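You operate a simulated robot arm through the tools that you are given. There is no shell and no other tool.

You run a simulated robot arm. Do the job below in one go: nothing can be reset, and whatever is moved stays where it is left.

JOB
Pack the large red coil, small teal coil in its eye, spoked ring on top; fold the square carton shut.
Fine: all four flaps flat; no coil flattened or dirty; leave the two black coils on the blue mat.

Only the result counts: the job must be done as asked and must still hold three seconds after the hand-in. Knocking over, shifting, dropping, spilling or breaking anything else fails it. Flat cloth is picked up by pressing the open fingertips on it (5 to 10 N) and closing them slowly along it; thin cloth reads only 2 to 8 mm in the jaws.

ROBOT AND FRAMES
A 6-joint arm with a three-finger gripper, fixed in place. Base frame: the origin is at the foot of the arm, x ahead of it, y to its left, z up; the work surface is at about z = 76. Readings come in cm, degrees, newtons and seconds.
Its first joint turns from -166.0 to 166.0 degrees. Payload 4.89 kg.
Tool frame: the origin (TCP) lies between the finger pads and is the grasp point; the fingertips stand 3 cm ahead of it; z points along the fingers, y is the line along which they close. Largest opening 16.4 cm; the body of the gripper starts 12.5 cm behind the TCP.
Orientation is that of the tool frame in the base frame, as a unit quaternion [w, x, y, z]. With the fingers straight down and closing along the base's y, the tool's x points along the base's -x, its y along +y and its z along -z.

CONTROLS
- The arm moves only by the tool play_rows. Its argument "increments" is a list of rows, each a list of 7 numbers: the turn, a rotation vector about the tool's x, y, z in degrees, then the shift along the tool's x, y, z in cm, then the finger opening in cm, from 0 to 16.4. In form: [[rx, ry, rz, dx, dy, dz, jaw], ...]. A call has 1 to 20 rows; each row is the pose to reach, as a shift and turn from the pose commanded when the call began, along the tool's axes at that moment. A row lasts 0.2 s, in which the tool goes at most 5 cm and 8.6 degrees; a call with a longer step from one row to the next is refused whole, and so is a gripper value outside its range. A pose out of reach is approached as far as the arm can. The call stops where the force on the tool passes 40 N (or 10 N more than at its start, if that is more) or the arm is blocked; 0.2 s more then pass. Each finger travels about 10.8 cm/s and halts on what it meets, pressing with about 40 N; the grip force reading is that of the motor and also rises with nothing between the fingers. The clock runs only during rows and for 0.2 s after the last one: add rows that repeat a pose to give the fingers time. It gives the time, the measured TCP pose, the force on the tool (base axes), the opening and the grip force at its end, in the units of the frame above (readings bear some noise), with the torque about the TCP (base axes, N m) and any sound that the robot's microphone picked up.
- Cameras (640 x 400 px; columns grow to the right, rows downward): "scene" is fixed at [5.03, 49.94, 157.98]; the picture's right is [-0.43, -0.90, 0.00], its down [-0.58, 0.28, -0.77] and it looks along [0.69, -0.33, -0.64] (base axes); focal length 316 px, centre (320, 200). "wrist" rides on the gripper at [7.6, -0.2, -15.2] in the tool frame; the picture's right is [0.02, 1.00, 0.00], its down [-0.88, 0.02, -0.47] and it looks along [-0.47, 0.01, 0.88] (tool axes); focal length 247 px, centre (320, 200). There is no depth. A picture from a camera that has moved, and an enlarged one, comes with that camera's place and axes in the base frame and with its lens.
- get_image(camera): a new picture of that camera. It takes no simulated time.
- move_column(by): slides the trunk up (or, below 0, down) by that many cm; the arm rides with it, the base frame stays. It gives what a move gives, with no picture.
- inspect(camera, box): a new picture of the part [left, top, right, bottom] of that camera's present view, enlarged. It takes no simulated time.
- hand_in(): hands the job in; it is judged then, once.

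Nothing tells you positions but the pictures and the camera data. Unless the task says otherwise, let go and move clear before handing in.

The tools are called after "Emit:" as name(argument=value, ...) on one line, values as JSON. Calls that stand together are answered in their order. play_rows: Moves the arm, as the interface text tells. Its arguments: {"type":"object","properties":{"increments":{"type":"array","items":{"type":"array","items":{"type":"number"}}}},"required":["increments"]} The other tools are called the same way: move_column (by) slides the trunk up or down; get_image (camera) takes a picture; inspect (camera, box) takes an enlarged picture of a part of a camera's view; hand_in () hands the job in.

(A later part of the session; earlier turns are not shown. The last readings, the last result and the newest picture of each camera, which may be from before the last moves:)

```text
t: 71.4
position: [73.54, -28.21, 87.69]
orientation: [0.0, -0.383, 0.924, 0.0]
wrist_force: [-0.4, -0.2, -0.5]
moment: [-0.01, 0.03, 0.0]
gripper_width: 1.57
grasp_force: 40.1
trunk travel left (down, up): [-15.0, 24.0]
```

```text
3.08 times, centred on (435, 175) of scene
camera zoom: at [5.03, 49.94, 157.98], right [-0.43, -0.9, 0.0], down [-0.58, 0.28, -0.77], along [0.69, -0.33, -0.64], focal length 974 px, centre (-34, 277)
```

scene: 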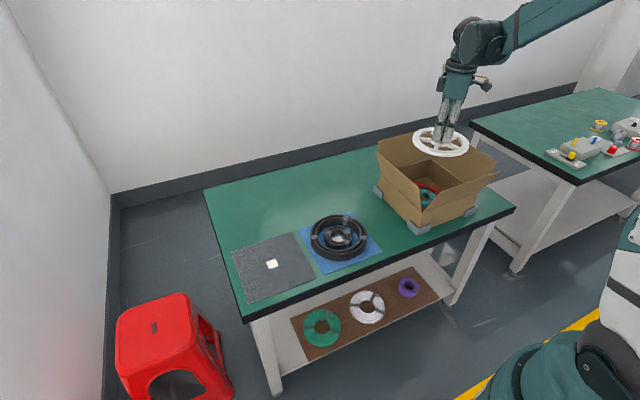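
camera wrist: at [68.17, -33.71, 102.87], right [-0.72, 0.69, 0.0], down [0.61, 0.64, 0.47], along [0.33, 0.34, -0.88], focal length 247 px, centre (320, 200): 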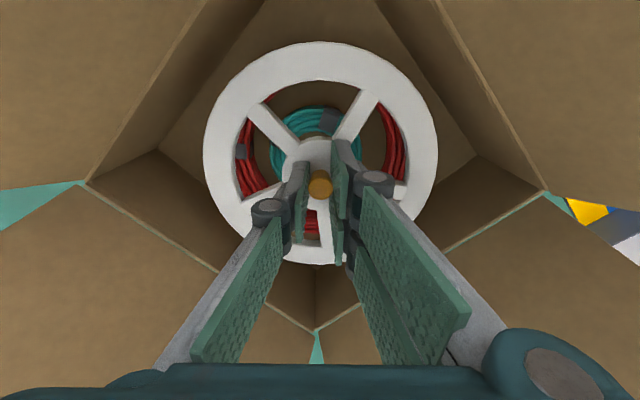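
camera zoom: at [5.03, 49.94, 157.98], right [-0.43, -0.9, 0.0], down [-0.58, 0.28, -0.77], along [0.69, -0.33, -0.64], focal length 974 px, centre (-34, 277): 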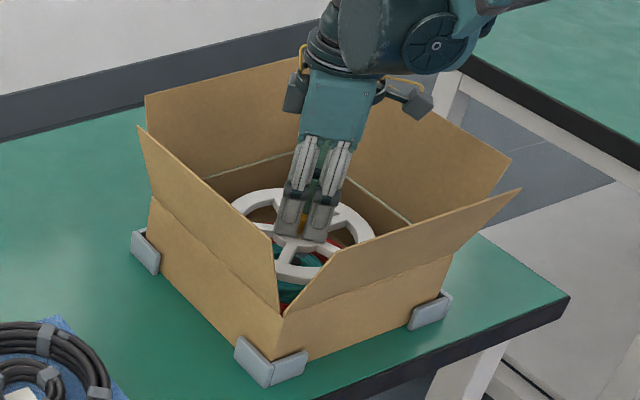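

Clear all around. Lowering slowly to just above contact.

Emit:
play_rows(increments=[[0, 0, 0, 0, 0, 0.8, 1.0], [0, 0, 0, 0, 0, 1.6, 1.0], [0, 0, 0, 0, 0, 2.3, 1.0], [0, 0, 0, 0, 0, 2.9, 1.0], [0, 0, 0, 0, 0, 3.3, 1.0], [0, 0, 0, 0, 0, 3.5, 1.0], [0, 0, 0, 0, 0, 3.5, 1.0]])

Emit:
get_image(camera="wrist")

```text
t: 73.0
position: [73.6, -28.28, 84.05]
orientation: [0.0, -0.383, 0.924, 0.001]
wrist_force: [-0.2, 1.0, -0.4]
moment: [0.0, 0.0, -0.03]
gripper_width: 1.58
grasp_force: 40.2
trunk travel left (down, up): [-15.0, 24.0]
```

```text
taken
camera wrist: at [68.2, -33.77, 99.28], right [-0.72, 0.69, 0.0], down [0.61, 0.64, 0.47], along [0.33, 0.34, -0.88], focal length 247 px, centre (320, 200)
```

wrist: 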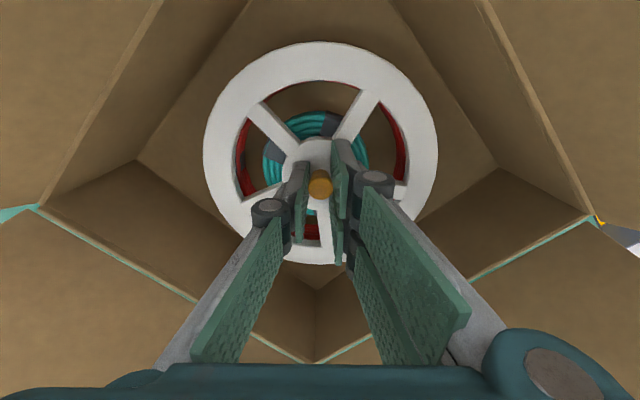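

No contact yet; lowering a hair at a time.

Emit:
play_rows(increments=[[0, 0, 0, 0, 0, 0.1, 1.0], [0, 0, 0, 0, 0, 0.15, 1.0], [0, 0, 0, 0, 0, 0.15, 1.0]])

```text
t: 73.8
position: [73.56, -28.24, 83.97]
orientation: [0.0, -0.382, 0.924, 0.0]
wrist_force: [-0.3, -0.1, -0.7]
moment: [-0.01, 0.0, 0.0]
gripper_width: 1.6
grasp_force: 40.1
trunk travel left (down, up): [-15.0, 24.0]
```

Emit:
play_rows(increments=[[0, 0, 0, 0, 0, 0.1, 1.0], [0, 0, 0, 0, 0, 0.15, 1.0], [0, 0, 0, 0, 0, 0.15, 1.0]])

Emit:
inspect(camera="wrist", box=[180, 30, 460, 280])

```text
t: 74.6
position: [73.58, -28.18, 83.74]
orientation: [0.0, -0.383, 0.924, 0.0]
wrist_force: [-0.2, 0.6, -0.3]
moment: [0.01, -0.02, 0.01]
gripper_width: 1.56
grasp_force: 39.9
trunk travel left (down, up): [-15.0, 24.0]
```

```text
1.60 times, centred on (320, 155) of wrist
camera zoom: at [68.19, -33.78, 98.96], right [-0.72, 0.69, 0.0], down [0.61, 0.64, 0.47], along [0.33, 0.34, -0.88], focal length 395 px, centre (320, 272)
```

zoom: 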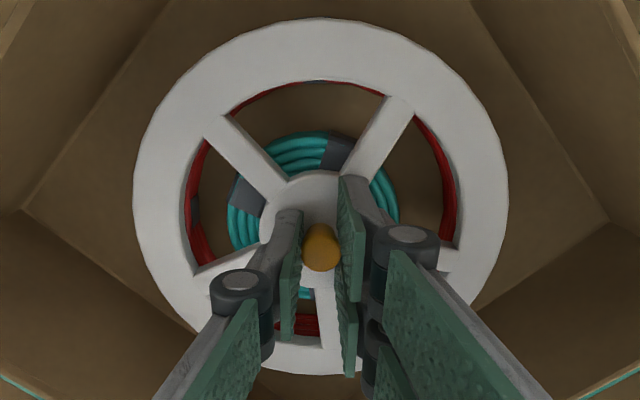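

Still free: red is slightly lower than the black coil was. I keep lowering in small steps.

Emit:
play_rows(increments=[[0, 0, 0, 0, 0, 0.1, 1.0], [0, 0, 0, 0, 0, 0.2, 1.0], [0, 0, 0, 0, 0, 0.3, 1.0], [0, 0, 0, 0, 0, 0.3, 1.0]])

```text
t: 75.6
position: [73.46, -28.2, 83.44]
orientation: [0.0, -0.383, 0.924, 0.0]
wrist_force: [0.5, 0.3, -0.9]
moment: [0.01, -0.02, 0.02]
gripper_width: 1.59
grasp_force: 39.8
trunk travel left (down, up): [-15.0, 24.0]
```

Emit:
play_rows(increments=[[0, 0, 0, 0, 0, 0.1, 1.0], [0, 0, 0, 0, 0, 0.2, 1.0], [0, 0, 0, 0, 0, 0.3, 1.0], [0, 0, 0, 0, 0, 0.3, 1.0]])

Emit:
inspect(camera="wrist", box=[180, 30, 460, 280])

Emit:
inspect(camera="scene", box=[395, 150, 475, 220])

```text
t: 76.6
position: [73.3, -28.26, 83.17]
orientation: [0.0, -0.383, 0.924, 0.0]
wrist_force: [0.2, -0.7, 0.6]
moment: [0.0, 0.02, 0.01]
gripper_width: 1.58
grasp_force: 39.9
trunk travel left (down, up): [-15.0, 24.0]
```

```text
1.60 times, centred on (320, 155) of wrist
camera zoom: at [68.06, -33.68, 98.38], right [-0.72, 0.69, 0.0], down [0.61, 0.64, 0.47], along [0.33, 0.34, -0.88], focal length 395 px, centre (320, 272)
```

zoom: 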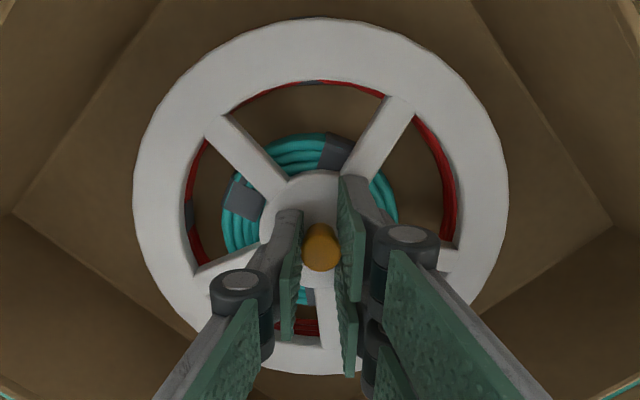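

```text
5.71 times, centred on (435, 185) of scene
camera zoom: at [5.03, 49.94, 157.98], right [-0.43, -0.9, 0.0], down [-0.58, 0.28, -0.77], along [0.69, -0.33, -0.64], focal length 1808 px, centre (-337, 286)
```

zoom: 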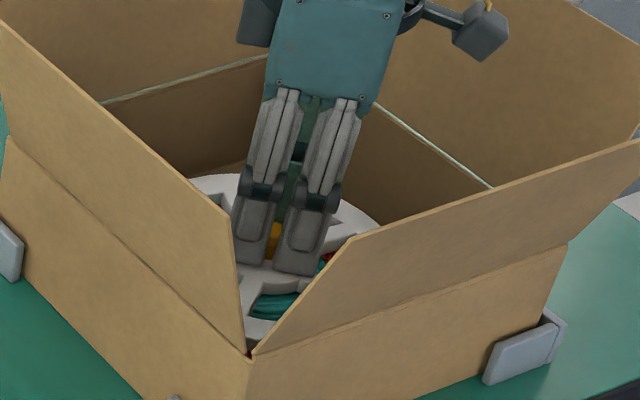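

Getting close; continuing.

Emit:
play_rows(increments=[[0, 0, 0, 0, 0, 0.1, 1.0], [0, 0, 0, 0, 0, 0.2, 1.0], [0, 0, 0, 0, 0, 0.2, 1.0]])

```text
t: 77.4
position: [73.45, -28.17, 83.07]
orientation: [0.0, -0.383, 0.924, 0.0]
wrist_force: [0.5, -0.2, 0.2]
moment: [-0.02, -0.04, 0.0]
gripper_width: 1.58
grasp_force: 40.0
trunk travel left (down, up): [-15.0, 24.0]
```

Emit:
play_rows(increments=[[0, 0, 0, 0, 0, 0.1, 1.0], [0, 0, 0, 0, 0, 0.2, 1.0], [0, 0, 0, 0, 0, 0.2, 1.0]])

```text
t: 78.2
position: [73.46, -28.08, 82.94]
orientation: [0.0, -0.382, 0.924, 0.001]
wrist_force: [10.6, 2.3, 28.9]
moment: [0.08, -0.07, 0.0]
gripper_width: 1.57
grasp_force: 40.2
trunk travel left (down, up): [-15.0, 24.0]
```

Contact. Backing off a millimetre and releasing.

Emit:
play_rows(increments=[[0, 0, 0, 0, 0, -0.08, 1.0], [0, 0, 0, 0, 0, -0.1, 1.0]])

Emit:
play_rows(increments=[[0, 0, 0, 0, 0, 0, 1.6], [0, 0, 0, 0, 0, 0, 2.0], [0, 0, 0, 0, 0, 0, 2.6], [0, 0, 0, 0, 0, 0, 3.2], [0, 0, 0, 0, 0, 0, 3.2]])

Emit:
inspect(camera="wrist", box=[180, 30, 460, 280])

```text
t: 78.8
position: [73.52, -28.12, 82.99]
orientation: [0.0, -0.383, 0.924, -0.001]
wrist_force: [-0.4, 1.2, 6.9]
moment: [0.27, -0.22, 0.01]
gripper_width: 1.59
grasp_force: 40.1
trunk travel left (down, up): [-15.0, 24.0]
```

```text
t: 80.0
position: [73.54, -28.29, 82.97]
orientation: [0.0, -0.383, 0.924, 0.0]
wrist_force: [0.7, -1.3, 10.9]
moment: [0.02, 0.05, 0.05]
gripper_width: 3.03
grasp_force: 0.1
trunk travel left (down, up): [-15.0, 24.0]
```

```text
1.60 times, centred on (320, 155) of wrist
camera zoom: at [68.13, -33.68, 98.15], right [-0.72, 0.69, 0.0], down [0.61, 0.64, 0.47], along [0.33, 0.34, -0.88], focal length 395 px, centre (320, 272)
```

zoom: 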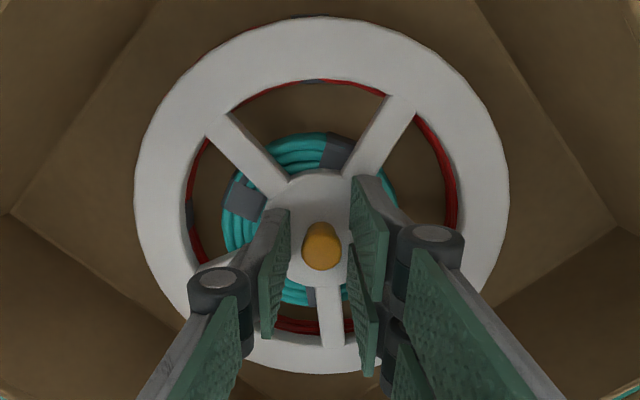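

Some residual fingertip contact on the hub; rising straight up now.

Emit:
play_rows(increments=[[0, 0, 0, 0, 0, -0.2, 3.2], [0, 0, 0, 0, 0, -0.6, 3.4], [0, 0, 0, 0, 0, -1.5, 3.4], [0, 0, 0, 0, 0, -3, 3.4], [0, 0, 0, 0, 0, -5, 3.4], [0, 0, 0, 0, 0, -8, 3.4], [0, 0, 0, 0, 0, -12, 3.4], [0, 0, 0, 0, 0, -16, 3.4], [0, 0, 0, 0, 0, -20, 3.4], [0, 0, 0, 0, 0, -24, 3.4], [0, 0, 0, 0, 0, -24, 3.4]])

Emit:
get_image(camera="wrist")

Emit:
get_image(camera="scene")

```text
t: 82.4
position: [73.34, -28.25, 106.65]
orientation: [0.0, -0.383, 0.924, -0.001]
wrist_force: [-0.6, -0.3, -0.1]
moment: [0.0, -0.02, 0.01]
gripper_width: 3.4
grasp_force: 0.0
trunk travel left (down, up): [-15.0, 24.0]
```

```text
taken
camera wrist: at [68.01, -33.77, 121.77], right [-0.72, 0.69, 0.0], down [0.61, 0.64, 0.47], along [0.33, 0.34, -0.88], focal length 247 px, centre (320, 200)
```

wrist: 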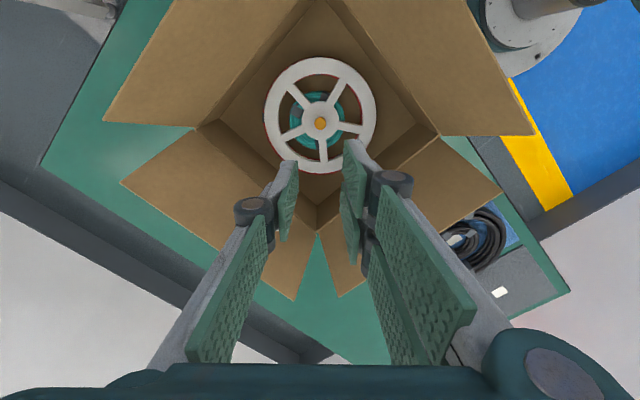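

```text
taken
```

scene: 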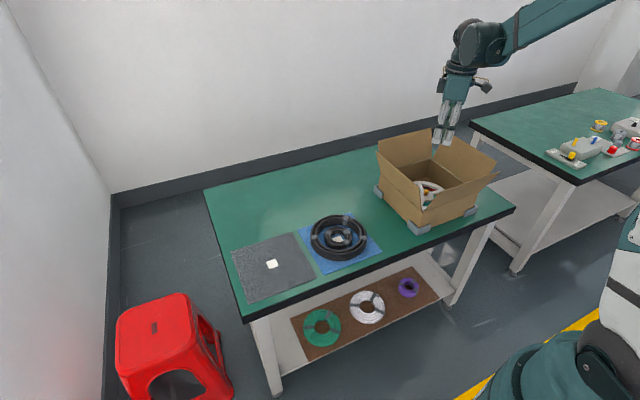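

I'll check the ring's seating, then study the flaps.

Emit:
inspect(camera="wrist", box=[220, 30, 420, 190])

Emit:
inspect(camera="scene", box=[365, 110, 505, 240])

```text
2.50 times, centred on (320, 110) of wrist
camera zoom: at [68.01, -33.77, 121.77], right [-0.72, 0.69, 0.0], down [0.61, 0.64, 0.47], along [0.33, 0.34, -0.88], focal length 617 px, centre (320, 425)
```

zoom: 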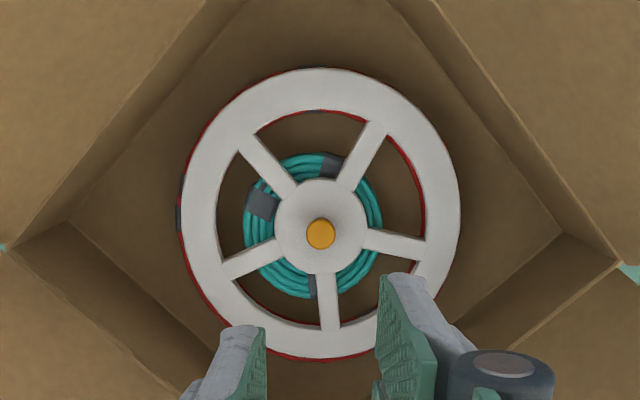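

```text
3.08 times, centred on (435, 175) of scene
camera zoom: at [5.03, 49.94, 157.98], right [-0.43, -0.9, 0.0], down [-0.58, 0.28, -0.77], along [0.69, -0.33, -0.64], focal length 974 px, centre (-34, 277)
```

zoom: 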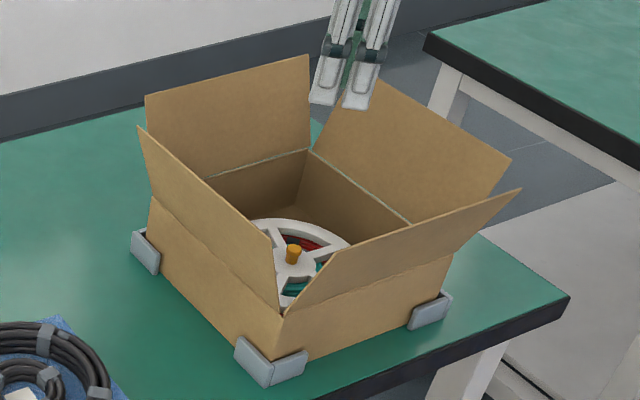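

The ring is well centred on the red coil with teal visible inside. Next the flaps: hinges at x = 61.75 / 86.5 and y = -16 / -40.45, z = 85.6, each leaning out about 25°. I'll close the jaws, turn the tool so it closes along x, and reach behind the far flap.

Emit:
play_rows(increments=[[0, 0, -7, -2, -1.2, -1, 2.4], [0, 0, -14, -4.8, -2.9, -2, 1.5], [0, 0, -21, -7.6, -4.6, -3, 0.8], [0, 0, -28, -10.4, -6.3, -3, 0.3], [0, 0, -35, -13.2, -8, -3, 0], [0, 0, -42, -16, -9.7, -3, 0], [0, 0, -45, -18.5, -11.2, -3, 0], [0, 0, -45, -18.5, -11.2, -3, 0], [0, 0, -45, -18.5, -11.2, -3, 0]])

Emit:
get_image(camera="wrist")

Emit:
get_image(camera="scene")

```text
t: 84.4
position: [94.65, -22.99, 110.13]
orientation: [0.0, 0.707, -0.707, 0.0]
wrist_force: [0.9, 0.0, -0.6]
moment: [0.02, 0.09, 0.0]
gripper_width: 0.0
grasp_force: 39.9
trunk travel left (down, up): [-15.0, 24.0]
```

```text
taken
camera wrist: at [94.77, -30.51, 125.27], right [-1.0, -0.02, 0.0], down [-0.02, 0.88, 0.47], along [-0.01, 0.47, -0.88], focal length 247 px, centre (320, 200)
```

wrist: 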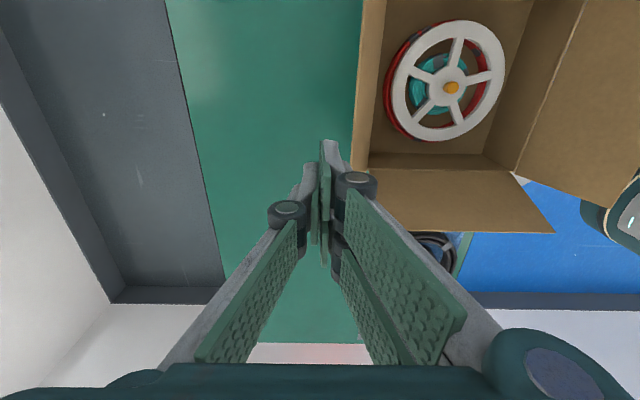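

```text
taken
```

scene: 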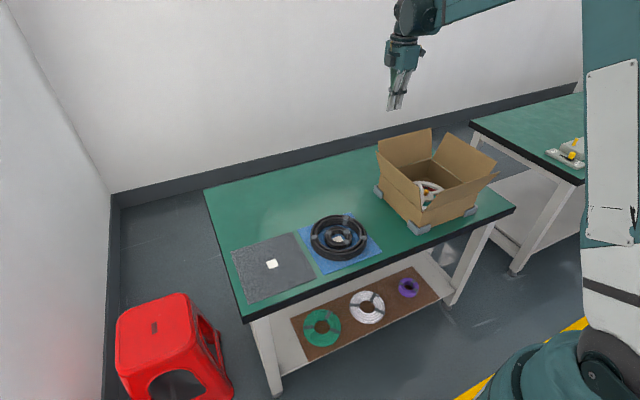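

The fingers are about 3.5 cm behind the far flap's upper edge. Lowering behind it.

Emit:
play_rows(increments=[[0, 0, 0, 0, 0, 3, 0], [0, 0, 0, 0, 0, 6, 0], [0, 0, 0, 0, 0, 9, 0], [0, 0, 0, 0, 0, 11.5, 0], [0, 0, 0, 0, 0, 13.5, 0], [0, 0, 0, 0, 0, 13.5, 0]])

Emit:
get_image(camera="wrist")

Emit:
inspect(camera="scene", box=[365, 60, 525, 240])

```text
t: 85.8
position: [94.55, -23.05, 96.49]
orientation: [0.001, 0.707, -0.707, -0.001]
wrist_force: [0.1, -0.2, 0.0]
moment: [-0.03, 0.01, -0.01]
gripper_width: 0.0
grasp_force: 40.1
trunk travel left (down, up): [-15.0, 24.0]
```

```text
taken
camera wrist: at [94.7, -30.73, 111.56], right [-1.0, -0.02, 0.0], down [-0.02, 0.88, 0.47], along [-0.01, 0.47, -0.88], focal length 247 px, centre (320, 200)
```

wrist: 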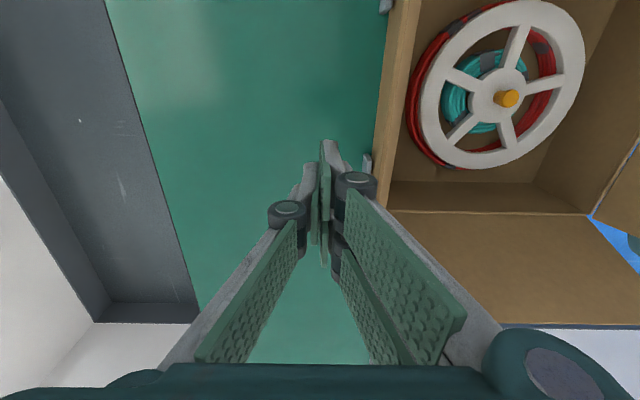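

```text
2.22 times, centred on (445, 150) of scene
camera zoom: at [5.03, 49.94, 157.98], right [-0.43, -0.9, 0.0], down [-0.58, 0.28, -0.77], along [0.69, -0.33, -0.64], focal length 703 px, centre (42, 311)
```

zoom: 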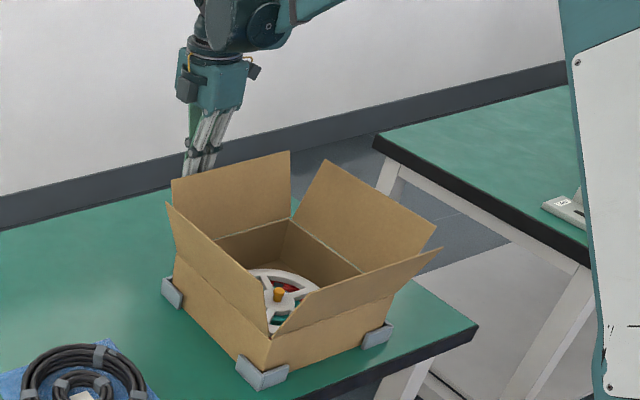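

Tips are behind the flap. Sweeping inward toward -x to fold it past vertical.

Emit:
play_rows(increments=[[0, 0, 0, 0, 1, 0, 0], [0, 0, 0, 0, 2, 0, 0], [0, 0, 0, 0, 3, 0, 0], [0, 0, 0, 0, 4, 0, 0], [0, 0, 0, 0, 5, 0, 0], [0, 0, 0, 0, 6, 0, 0], [0, 0, 0, 0, 7, 0, 0], [0, 0, 0, 0, 8, 0, 0], [0, 0, 0, 0, 9, 0, 0], [0, 0, 0, 0, 10, 0, 0]])

Emit:
get_image(camera="wrist")

Emit:
inspect(camera="scene", box=[365, 60, 525, 240])

```text
t: 88.0
position: [84.59, -23.07, 96.48]
orientation: [0.0, -0.707, 0.707, 0.0]
wrist_force: [0.0, -0.2, -0.4]
moment: [0.0, 0.05, -0.02]
gripper_width: 0.0
grasp_force: 40.1
trunk travel left (down, up): [-15.0, 24.0]
```

```text
taken
camera wrist: at [84.65, -30.67, 111.68], right [-1.0, -0.02, 0.0], down [-0.02, 0.88, 0.47], along [-0.01, 0.47, -0.88], focal length 247 px, centre (320, 200)
```

wrist: 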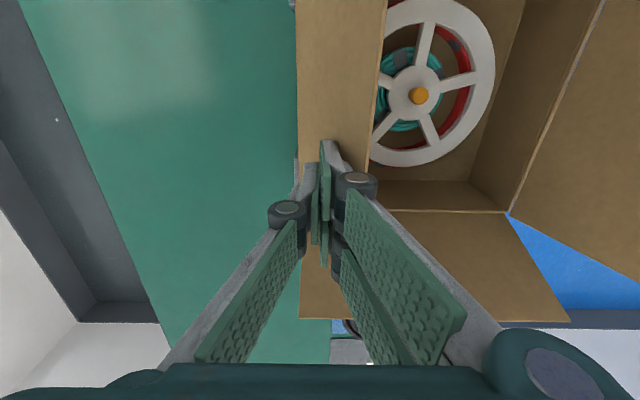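

```text
2.22 times, centred on (445, 150) of scene
camera zoom: at [5.03, 49.94, 157.98], right [-0.43, -0.9, 0.0], down [-0.58, 0.28, -0.77], along [0.69, -0.33, -0.64], focal length 703 px, centre (42, 311)
```

zoom: 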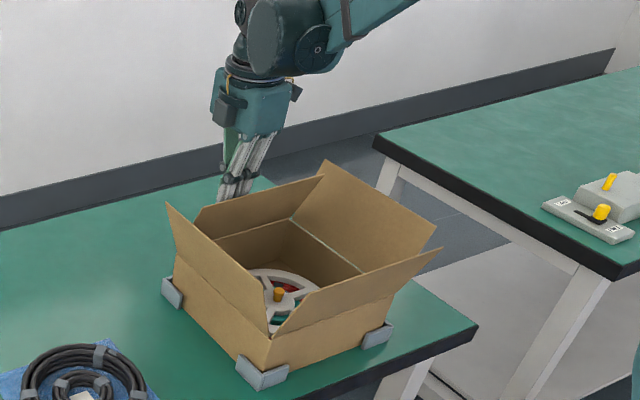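

The flap follows easily, now leaning inward. I'll continue along its arc, in and down, to lay it flat.

Emit:
play_rows(increments=[[0, 0, 0, 0, 0.8, 0, 0], [0, 0, 0, 0, 1.6, 0.1, 0], [0, 0, 0, 0, 2.6, 0.7, 0], [0, 0, 0, 0, 3.5, 1.5, 0], [0, 0, 0, 0, 4.2, 2.4, 0], [0, 0, 0, 0, 4.9, 3.4, 0], [0, 0, 0, 0, 5.4, 4.4, 0], [0, 0, 0, 0, 5.8, 5.6, 0], [0, 0, 0, 0, 6, 6.5, 0], [0, 0, 0, 0, 6.1, 7.1, 0], [0, 0, 0, 0, 6.1, 7.4, 0], [0, 0, 0, 0, 6.1, 7.4, 0]])

Emit:
get_image(camera="wrist")

Emit:
inspect(camera="scene", box=[365, 60, 525, 240])

```text
t: 90.6
position: [78.42, -23.19, 89.01]
orientation: [0.0, 0.707, -0.707, 0.0]
wrist_force: [0.0, 0.6, 0.1]
moment: [0.01, -0.01, 0.02]
gripper_width: 0.01
grasp_force: 40.2
trunk travel left (down, up): [-15.0, 24.0]
```

```text
taken
camera wrist: at [78.52, -30.74, 104.14], right [-1.0, -0.02, 0.0], down [-0.02, 0.88, 0.47], along [-0.01, 0.47, -0.88], focal length 247 px, centre (320, 200)
```

wrist: 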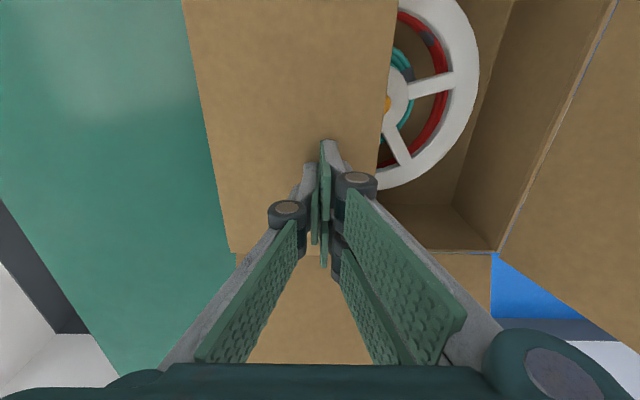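

```text
2.22 times, centred on (445, 150) of scene
camera zoom: at [5.03, 49.94, 157.98], right [-0.43, -0.9, 0.0], down [-0.58, 0.28, -0.77], along [0.69, -0.33, -0.64], focal length 703 px, centre (42, 311)
```

zoom: 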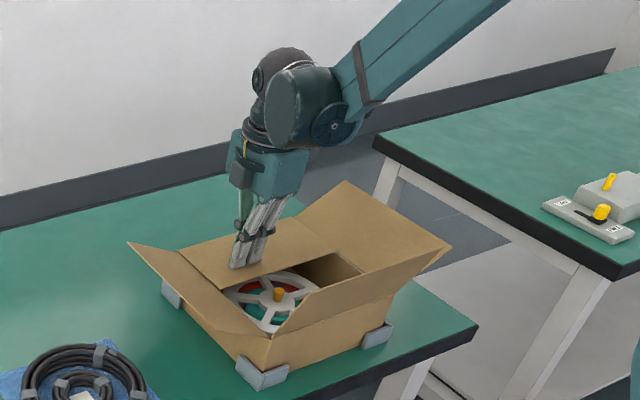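

The far flap is flat; the two side flaps got pushed further out. I'll raise the fingers to see whether it stays down.

Emit:
play_rows(increments=[[0, 0, 0, 0, 0, -1, 0], [0, 0, 0, 0, 0, -3, 0], [0, 0, 0, 0, 0, -6, 0], [0, 0, 0, 0, 0, -10, 0], [0, 0, 0, 0, 0, -14, 0], [0, 0, 0, 0, 0, -18, 0], [0, 0, 0, 0, 0, -18, 0]])

Emit:
get_image(camera="wrist")

Emit:
inspect(camera="scene", box=[365, 100, 505, 240])

```text
t: 92.2
position: [78.24, -23.0, 107.0]
orientation: [0.0, -0.707, 0.707, -0.001]
wrist_force: [-0.3, -0.3, 1.4]
moment: [-0.02, -0.05, -0.01]
gripper_width: 0.01
grasp_force: 39.5
trunk travel left (down, up): [-15.0, 24.0]
```

```text
taken
camera wrist: at [78.32, -30.59, 122.12], right [-1.0, -0.02, 0.0], down [-0.02, 0.88, 0.47], along [-0.01, 0.47, -0.88], focal length 247 px, centre (320, 200)
```

wrist: 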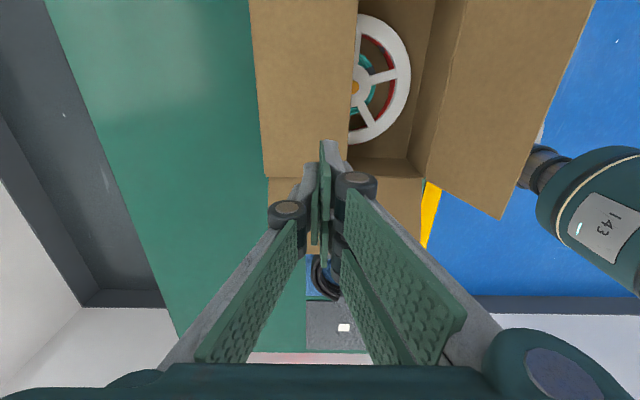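

```text
2.86 times, centred on (435, 170) of scene
camera zoom: at [5.03, 49.94, 157.98], right [-0.43, -0.9, 0.0], down [-0.58, 0.28, -0.77], along [0.69, -0.33, -0.64], focal length 904 px, centre (-9, 286)
```

zoom: 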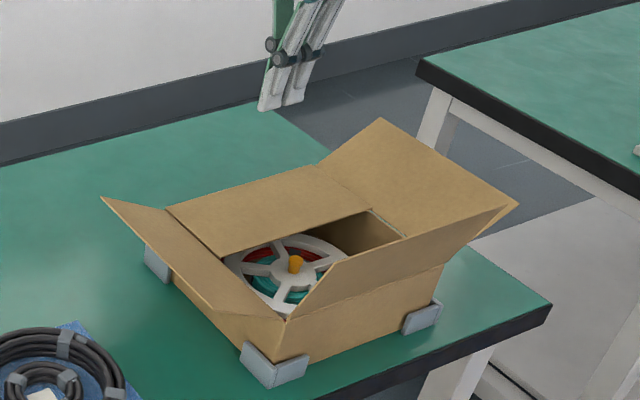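

It stays flat by itself. Next the near flap: I'll move to its outer side (toward the robot), staying high.

Emit:
play_rows(increments=[[0, 0, 0, 0.8, 3, 0, 0], [0, 0, 0, 1.6, 7.2, 0, 0], [0, 0, 0, 2.4, 11.4, 0, 0], [0, 0, 0, 3.2, 15.6, 0, 0], [0, 0, 0, 4, 19.8, 0, 0], [0, 0, 0, 4.6, 23.4, 0, 0], [0, 0, 0, 5, 25.7, 0, 0], [0, 0, 0, 5, 25.7, 0, 0], [0, 0, 0, 5, 25.7, 0, 0]])

Emit:
get_image(camera="wrist")

Emit:
inspect(camera="scene", box=[365, 60, 525, 240])

```text
t: 94.2
position: [52.84, -28.07, 107.1]
orientation: [0.0, -0.707, 0.707, 0.0]
wrist_force: [-0.2, -0.5, 0.1]
moment: [-0.01, -0.05, 0.01]
gripper_width: 0.01
grasp_force: 40.0
trunk travel left (down, up): [-15.0, 24.0]
```

```text
taken
camera wrist: at [52.69, -35.79, 122.22], right [-1.0, -0.02, 0.0], down [-0.02, 0.88, 0.47], along [-0.01, 0.47, -0.88], focal length 247 px, centre (320, 200)
```

wrist: 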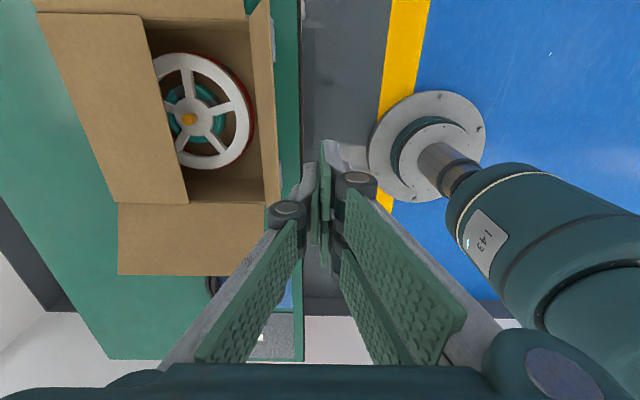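

```text
2.22 times, centred on (445, 150) of scene
camera zoom: at [5.03, 49.94, 157.98], right [-0.43, -0.9, 0.0], down [-0.58, 0.28, -0.77], along [0.69, -0.33, -0.64], focal length 703 px, centre (42, 311)
```

zoom: 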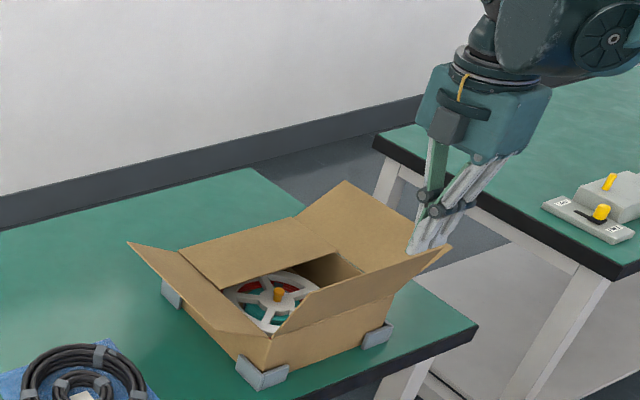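

The near flap's upper edge is about 4 cm from the fingers. Lowering outside it.

Emit:
play_rows(increments=[[0, 0, 0, 0, 0, 3, 0], [0, 0, 0, 0, 0, 6, 0], [0, 0, 0, 0, 0, 8.5, 0], [0, 0, 0, 0, 0, 10.5, 0], [0, 0, 0, 0, 0, 10.5, 0]])

Emit:
get_image(camera="wrist")

Emit:
inspect(camera="scene", box=[365, 60, 525, 240])

```text
t: 95.4
position: [52.81, -28.29, 96.34]
orientation: [0.001, -0.707, 0.707, 0.0]
wrist_force: [-0.5, -0.1, -0.6]
moment: [0.02, -0.03, 0.05]
gripper_width: 0.02
grasp_force: 39.8
trunk travel left (down, up): [-15.0, 24.0]
```

```text
taken
camera wrist: at [52.9, -35.91, 111.52], right [-1.0, -0.02, 0.0], down [-0.02, 0.88, 0.47], along [-0.01, 0.47, -0.88], focal length 247 px, centre (320, 200)
```

wrist: 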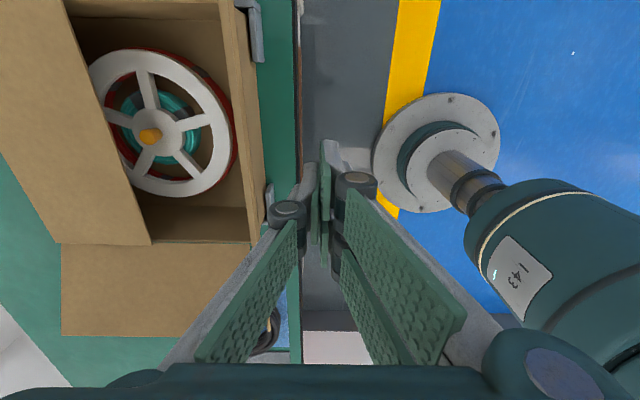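

```text
2.22 times, centred on (445, 150) of scene
camera zoom: at [5.03, 49.94, 157.98], right [-0.43, -0.9, 0.0], down [-0.58, 0.28, -0.77], along [0.69, -0.33, -0.64], focal length 703 px, centre (42, 311)
```

zoom: 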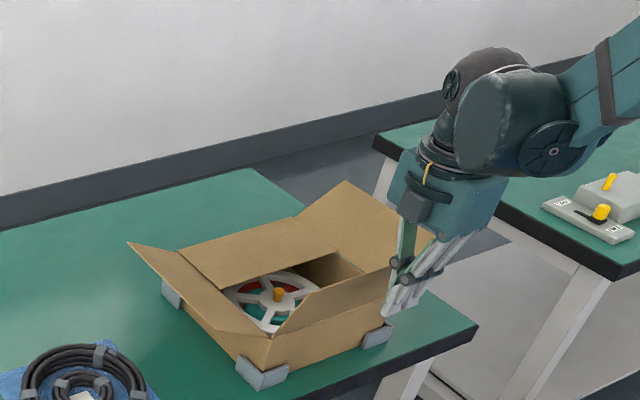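

Clear. Sweeping the near flap inward (+x).

Emit:
play_rows(increments=[[0, 0, 0, 0, -1, 0, 0], [0, 0, 0, 0, -2, 0, 0], [0, 0, 0, 0, -3, 0, 0], [0, 0, 0, 0, -4, 0, 0], [0, 0, 0, 0, -5, 0, 0], [0, 0, 0, 0, -6, 0, 0], [0, 0, 0, 0, -7, 0, 0], [0, 0, 0, 0, -8, 0, 0], [0, 0, 0, 0, -9, 0, 0], [0, 0, 0, 0, -10, 0, 0], [0, 0, 0, 0, -10.8, 0, 0]])

Emit:
get_image(camera="wrist")

Emit:
inspect(camera="scene", box=[365, 60, 525, 240])

```text
t: 97.8
position: [63.56, -27.94, 96.58]
orientation: [0.0, 0.707, -0.707, 0.0]
wrist_force: [0.1, 0.0, 0.3]
moment: [0.0, 0.01, 0.03]
gripper_width: 0.0
grasp_force: 39.8
trunk travel left (down, up): [-15.0, 24.0]
```

```text
taken
camera wrist: at [63.64, -35.61, 111.76], right [-1.0, -0.02, 0.0], down [-0.02, 0.88, 0.47], along [-0.01, 0.47, -0.88], focal length 247 px, centre (320, 200)
```

wrist: 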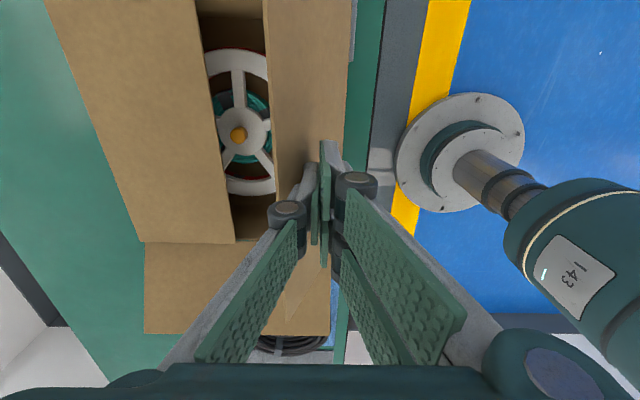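

```text
2.22 times, centred on (445, 150) of scene
camera zoom: at [5.03, 49.94, 157.98], right [-0.43, -0.9, 0.0], down [-0.58, 0.28, -0.77], along [0.69, -0.33, -0.64], focal length 703 px, centre (42, 311)
```

zoom: 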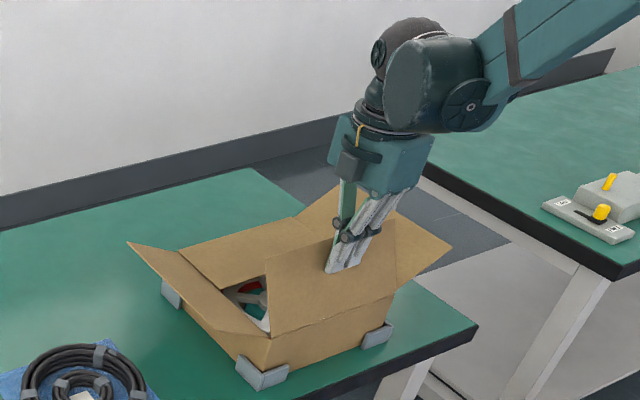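

Works the same. Continuing along the arc, in and down, to lay it flat.

Emit:
play_rows(increments=[[0, 0, 0, 0, -0.8, 0, 0], [0, 0, 0, 0, -1.6, 0.1, 0], [0, 0, 0, 0, -2.6, 0.7, 0], [0, 0, 0, 0, -3.5, 1.5, 0], [0, 0, 0, 0, -4.2, 2.4, 0], [0, 0, 0, 0, -4.9, 3.4, 0], [0, 0, 0, 0, -5.4, 4.4, 0], [0, 0, 0, 0, -5.8, 5.6, 0], [0, 0, 0, 0, -6, 6.5, 0], [0, 0, 0, 0, -6.1, 7.2, 0], [0, 0, 0, 0, -6.1, 7.5, 0], [0, 0, 0, 0, -6.1, 7.5, 0]])

Emit:
get_image(camera="wrist")

Emit:
inspect(camera="scene", box=[365, 60, 525, 240])

```text
t: 100.4
position: [69.63, -28.09, 88.86]
orientation: [0.0, 0.707, -0.707, 0.0]
wrist_force: [-0.1, 0.4, 0.2]
moment: [0.03, 0.01, 0.02]
gripper_width: 0.02
grasp_force: 40.9
trunk travel left (down, up): [-15.0, 24.0]
```

```text
taken
camera wrist: at [69.78, -35.73, 104.05], right [-1.0, -0.02, 0.0], down [-0.02, 0.88, 0.47], along [-0.01, 0.47, -0.88], focal length 247 px, centre (320, 200)
```

wrist: 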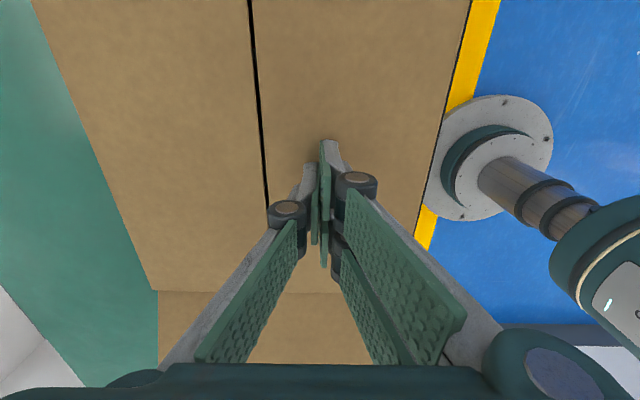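

```text
2.22 times, centred on (445, 150) of scene
camera zoom: at [5.03, 49.94, 157.98], right [-0.43, -0.9, 0.0], down [-0.58, 0.28, -0.77], along [0.69, -0.33, -0.64], focal length 703 px, centre (42, 311)
```

zoom: 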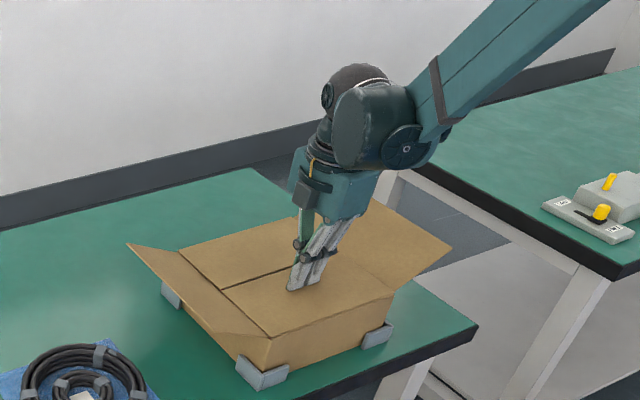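

Both inner flaps are flat with a thin gap between. Rising to view the side flaps.

Emit:
play_rows(increments=[[0, 0, 0, 0, 0, -1, 0], [0, 0, 0, 0, 0, -3, 0], [0, 0, 0, 0, 0, -7, 0], [0, 0, 0, 0, 0, -11, 0], [0, 0, 0, 0, 0, -15, 0], [0, 0, 0, 0, 0, -18, 0], [0, 0, 0, 0, 0, -18, 0]])

Emit:
get_image(camera="wrist")

Emit:
inspect(camera="scene", box=[365, 110, 505, 240])

```text
t: 102.0
position: [69.45, -28.07, 107.08]
orientation: [0.0, -0.707, 0.707, 0.0]
wrist_force: [0.4, 0.3, 0.0]
moment: [0.0, -0.06, -0.01]
gripper_width: 0.0
grasp_force: 40.5
trunk travel left (down, up): [-15.0, 24.0]
```

```text
taken
camera wrist: at [69.59, -35.59, 122.25], right [-1.0, -0.02, 0.0], down [-0.02, 0.88, 0.47], along [-0.01, 0.47, -0.88], focal length 247 px, centre (320, 200)
```

wrist: 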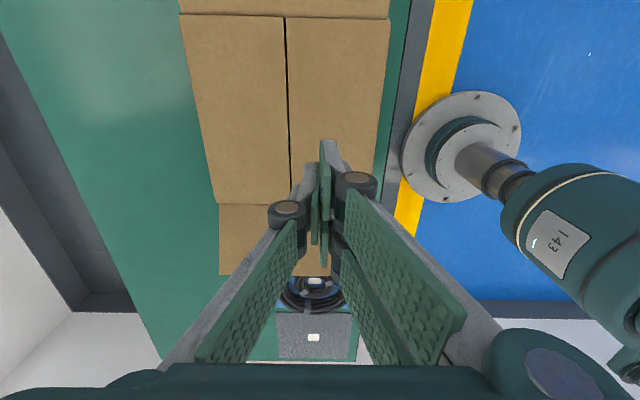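

```text
3.08 times, centred on (435, 175) of scene
camera zoom: at [5.03, 49.94, 157.98], right [-0.43, -0.9, 0.0], down [-0.58, 0.28, -0.77], along [0.69, -0.33, -0.64], focal length 974 px, centre (-34, 277)
```

zoom: 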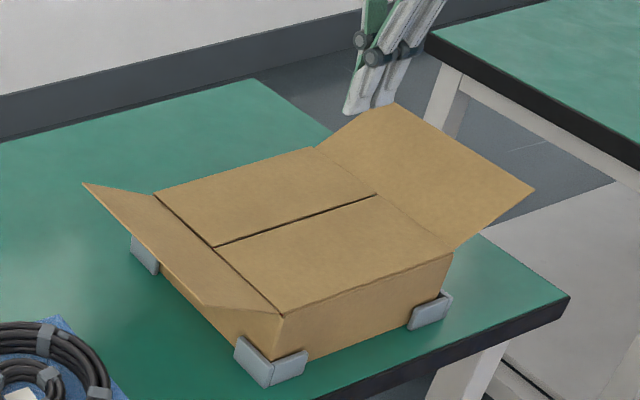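

The side flaps now lean out to about 24° above horizontal, with the +y flap's free edge near y = -4, z = 90.6. I'll turn the tool back to close along y and go outside the +y flap, staying high.

Emit:
play_rows(increments=[[0, 0, 8, -2.5, -0.4, 0, 0], [0, 0, 16, -5, -0.8, 0, 0], [0, 0, 24, -7.5, -1.2, 0, 0], [0, 0, 32, -10, -1.6, 0, 0], [0, 0, 40, -12.5, -2, 0, 0], [0, 0, 48, -15, -2.5, 0, 0], [0, 0, 56, -17.5, -3, 0, 0], [0, 0, 64, -20, -3.4, 0, 0], [0, 0, 72, -22.5, -3.8, 0, 0], [0, 0, 80, -25, -4.2, 0, 0], [0, 0, 86, -26.5, -4.5, 0, 0], [0, 0, 90, -27.6, -4.5, 0, 0], [0, 0, 90, -27.6, -4.5, 0, 0], [0, 0, 90, -27.6, -4.5, 0, 0]])

Emit:
get_image(camera="wrist")

Emit:
inspect(camera="scene", box=[325, 80, 505, 240])

```text
t: 105.0
position: [74.3, -0.37, 106.85]
orientation: [0.0, -0.001, 1.0, 0.0]
wrist_force: [0.5, -0.5, 0.5]
moment: [-0.04, -0.01, 0.0]
gripper_width: 0.0
grasp_force: 40.0
trunk travel left (down, up): [-15.0, 24.0]
```

```text
taken
camera wrist: at [66.56, -0.53, 122.07], right [-0.02, 1.0, 0.0], down [0.88, 0.02, 0.47], along [0.47, 0.01, -0.88], focal length 247 px, centre (320, 200)
```

wrist: 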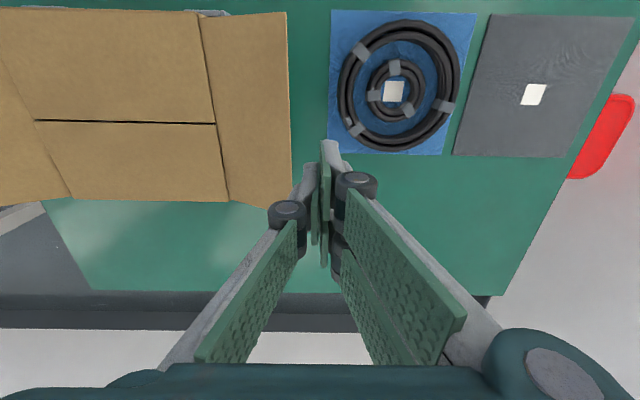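

```text
2.50 times, centred on (415, 160) of scene
camera zoom: at [5.03, 49.94, 157.98], right [-0.43, -0.9, 0.0], down [-0.58, 0.28, -0.77], along [0.69, -0.33, -0.64], focal length 791 px, centre (82, 300)
```

zoom: 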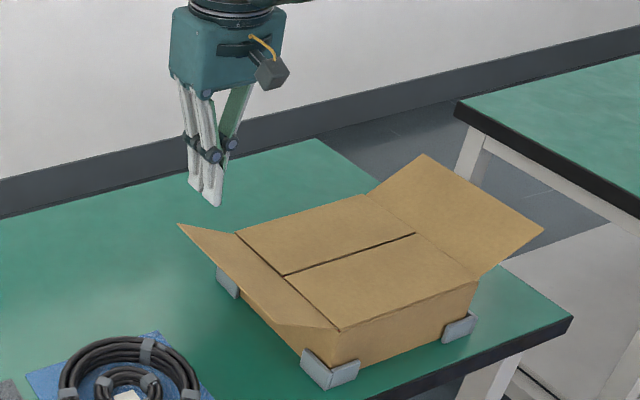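

The +y flap's free edge reads y = -4.2. Lowering outside it, to tips just below the edge height.

Emit:
play_rows(increments=[[0, 0, 0, 0, 0, 3, 0], [0, 0, 0, 0, 0, 6, 0], [0, 0, 0, 0, 0, 9, 0], [0, 0, 0, 0, 0, 12, 0], [0, 0, 0, 0, 0, 14.5, 0], [0, 0, 0, 0, 0, 16, 0], [0, 0, 0, 0, 0, 16, 0]])

Emit:
get_image(camera="wrist")

Emit:
inspect(camera="scene", box=[325, 80, 505, 240])

```text
t: 106.6
position: [74.36, -0.53, 91.05]
orientation: [0.0, 0.001, 1.0, 0.0]
wrist_force: [0.6, 0.3, -0.1]
moment: [0.01, 0.06, 0.01]
gripper_width: 0.0
grasp_force: 40.2
trunk travel left (down, up): [-15.0, 24.0]
```

```text
taken
camera wrist: at [66.62, -0.63, 106.09], right [-0.02, 1.0, 0.0], down [0.88, 0.02, 0.47], along [0.47, 0.01, -0.88], focal length 247 px, centre (320, 200)
```

wrist: 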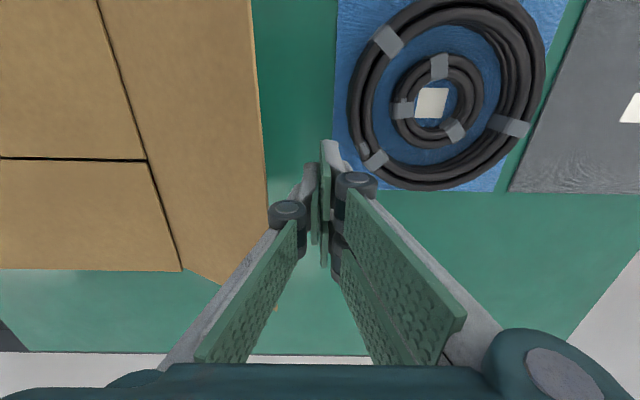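

```text
2.50 times, centred on (415, 160) of scene
camera zoom: at [5.03, 49.94, 157.98], right [-0.43, -0.9, 0.0], down [-0.58, 0.28, -0.77], along [0.69, -0.33, -0.64], focal length 791 px, centre (82, 300)
```

zoom: 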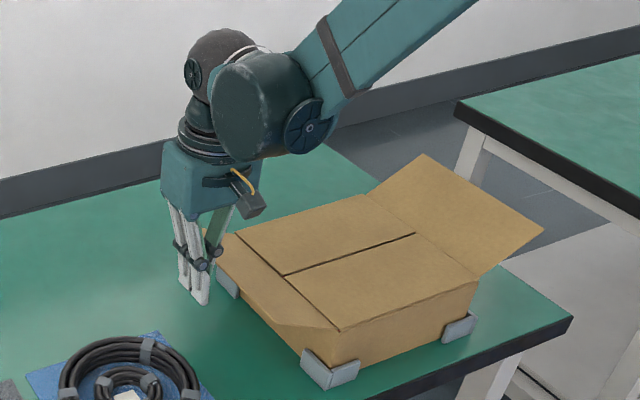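

I'll follow the edge's arc upward and inward so it isn't jammed sideways; first half of the lift.

Emit:
play_rows(increments=[[0, 0, 0, 0, -1.5, 0.55, 0], [0, 0, 0, 0, -2.6, 0.55, 0], [0, 0, 0, 0, -3.2, 0.5, 0], [0, 0, 0, 0, -3.7, -0.1, 0], [0, 0, 0, 0, -4, -0.8, 0], [0, 0, 0, 0, -4.4, -1.6, 0], [0, 0, 0, 0, -5, -2.5, 0], [0, 0, 0, 0, -5.7, -3.3, 0], [0, 0, 0, 0, -6.6, -3.9, 0]])

Emit:
get_image(camera="wrist")

Emit:
inspect(camera="scene", box=[325, 80, 505, 240])

```text
t: 107.2
position: [74.23, -2.56, 90.45]
orientation: [0.0, -0.002, 1.0, 0.004]
wrist_force: [-1.1, 14.8, 7.2]
moment: [-0.28, 0.01, -0.05]
gripper_width: 0.0
grasp_force: 40.2
trunk travel left (down, up): [-15.0, 24.0]
stopped in row 3: the force on the tool passed its limit at 48 N (the readings are from after the stop); the commanded pose is now the measured one
```

```text
taken
camera wrist: at [66.52, -2.83, 105.65], right [-0.03, 1.0, 0.01], down [0.88, 0.02, 0.47], along [0.47, 0.02, -0.88], focal length 247 px, centre (320, 200)
```

wrist: 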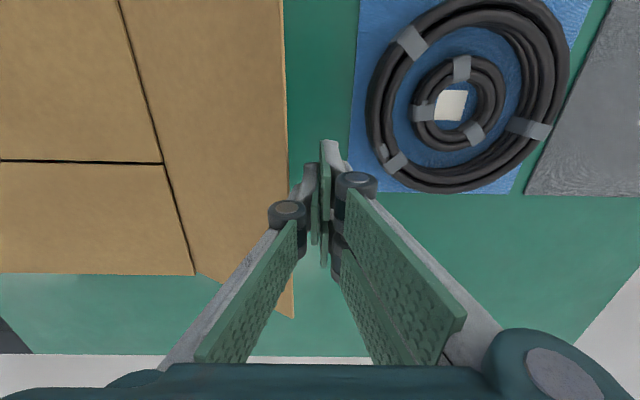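

```text
2.50 times, centred on (415, 160) of scene
camera zoom: at [5.03, 49.94, 157.98], right [-0.43, -0.9, 0.0], down [-0.58, 0.28, -0.77], along [0.69, -0.33, -0.64], focal length 791 px, centre (82, 300)
```

zoom: 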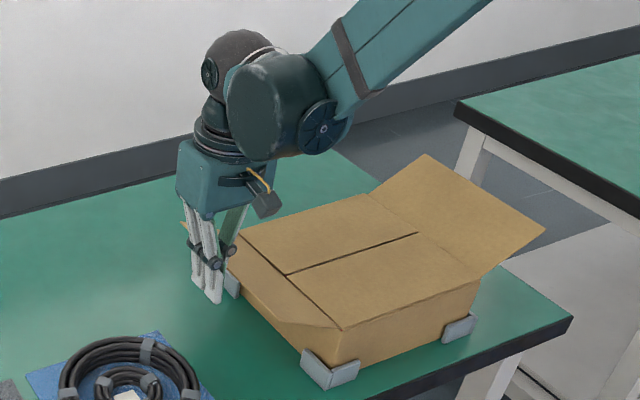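

The edge jammed against the finger as the flap lies too low; nothing else moved. I'll back off and tilt the tool 45° so that the fingers can slip under the flap from outside and lift it.

Emit:
play_rows(increments=[[0, 0, 0, 0, 2, 0, 0], [0, 0, 0, 0, 4.6, 0, 0], [7.5, 0, 0, 0, 4.6, 0, 0], [15, 0, 0, 0, 4.6, 0, 0], [22.5, 0, 0, 0, 4.6, 0, 0], [30, 0, 0, 0, 4.6, 0.4, 0], [37.5, 0, 0, 0, 4.6, 0.4, 0], [45, 0, 0, 0, 4.6, 0.4, 0], [45, 0, 0, 0, 4.6, 0.4, 0], [45, 0, 0, 0, 4.6, 0.4, 0]])

Emit:
get_image(camera="scene")

Emit:
get_image(camera="wrist")

```text
t: 109.5
position: [74.25, 1.97, 89.88]
orientation: [0.001, -0.001, 0.924, -0.382]
wrist_force: [0.0, 0.1, 0.1]
moment: [-0.02, 0.03, -0.01]
gripper_width: 0.0
grasp_force: 40.2
trunk travel left (down, up): [-15.0, 24.0]
```

```text
taken
```

scene: 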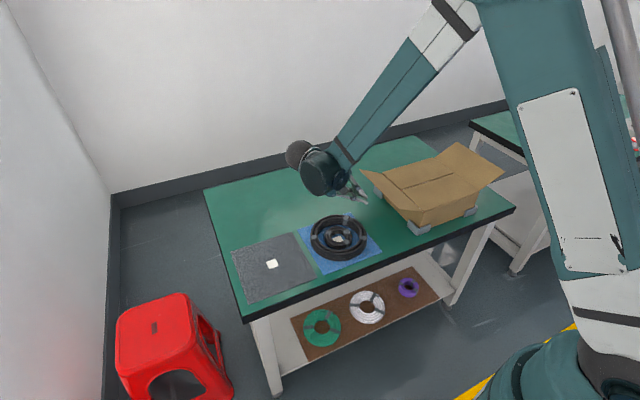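

```text
taken
camera wrist: at [66.56, 12.53, 100.9], right [-0.02, 0.71, -0.7], down [0.88, 0.35, 0.32], along [0.47, -0.61, -0.63], focal length 247 px, centre (320, 200)
```

wrist: 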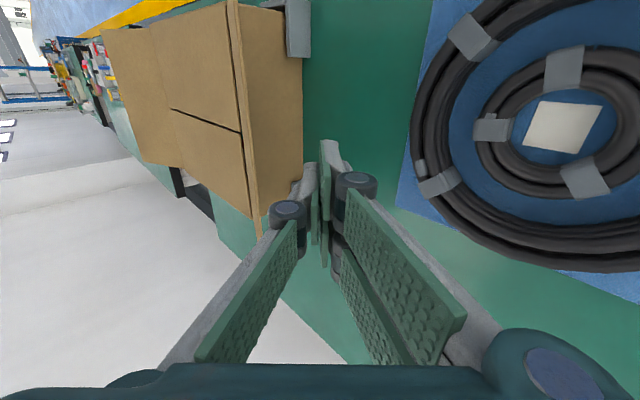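

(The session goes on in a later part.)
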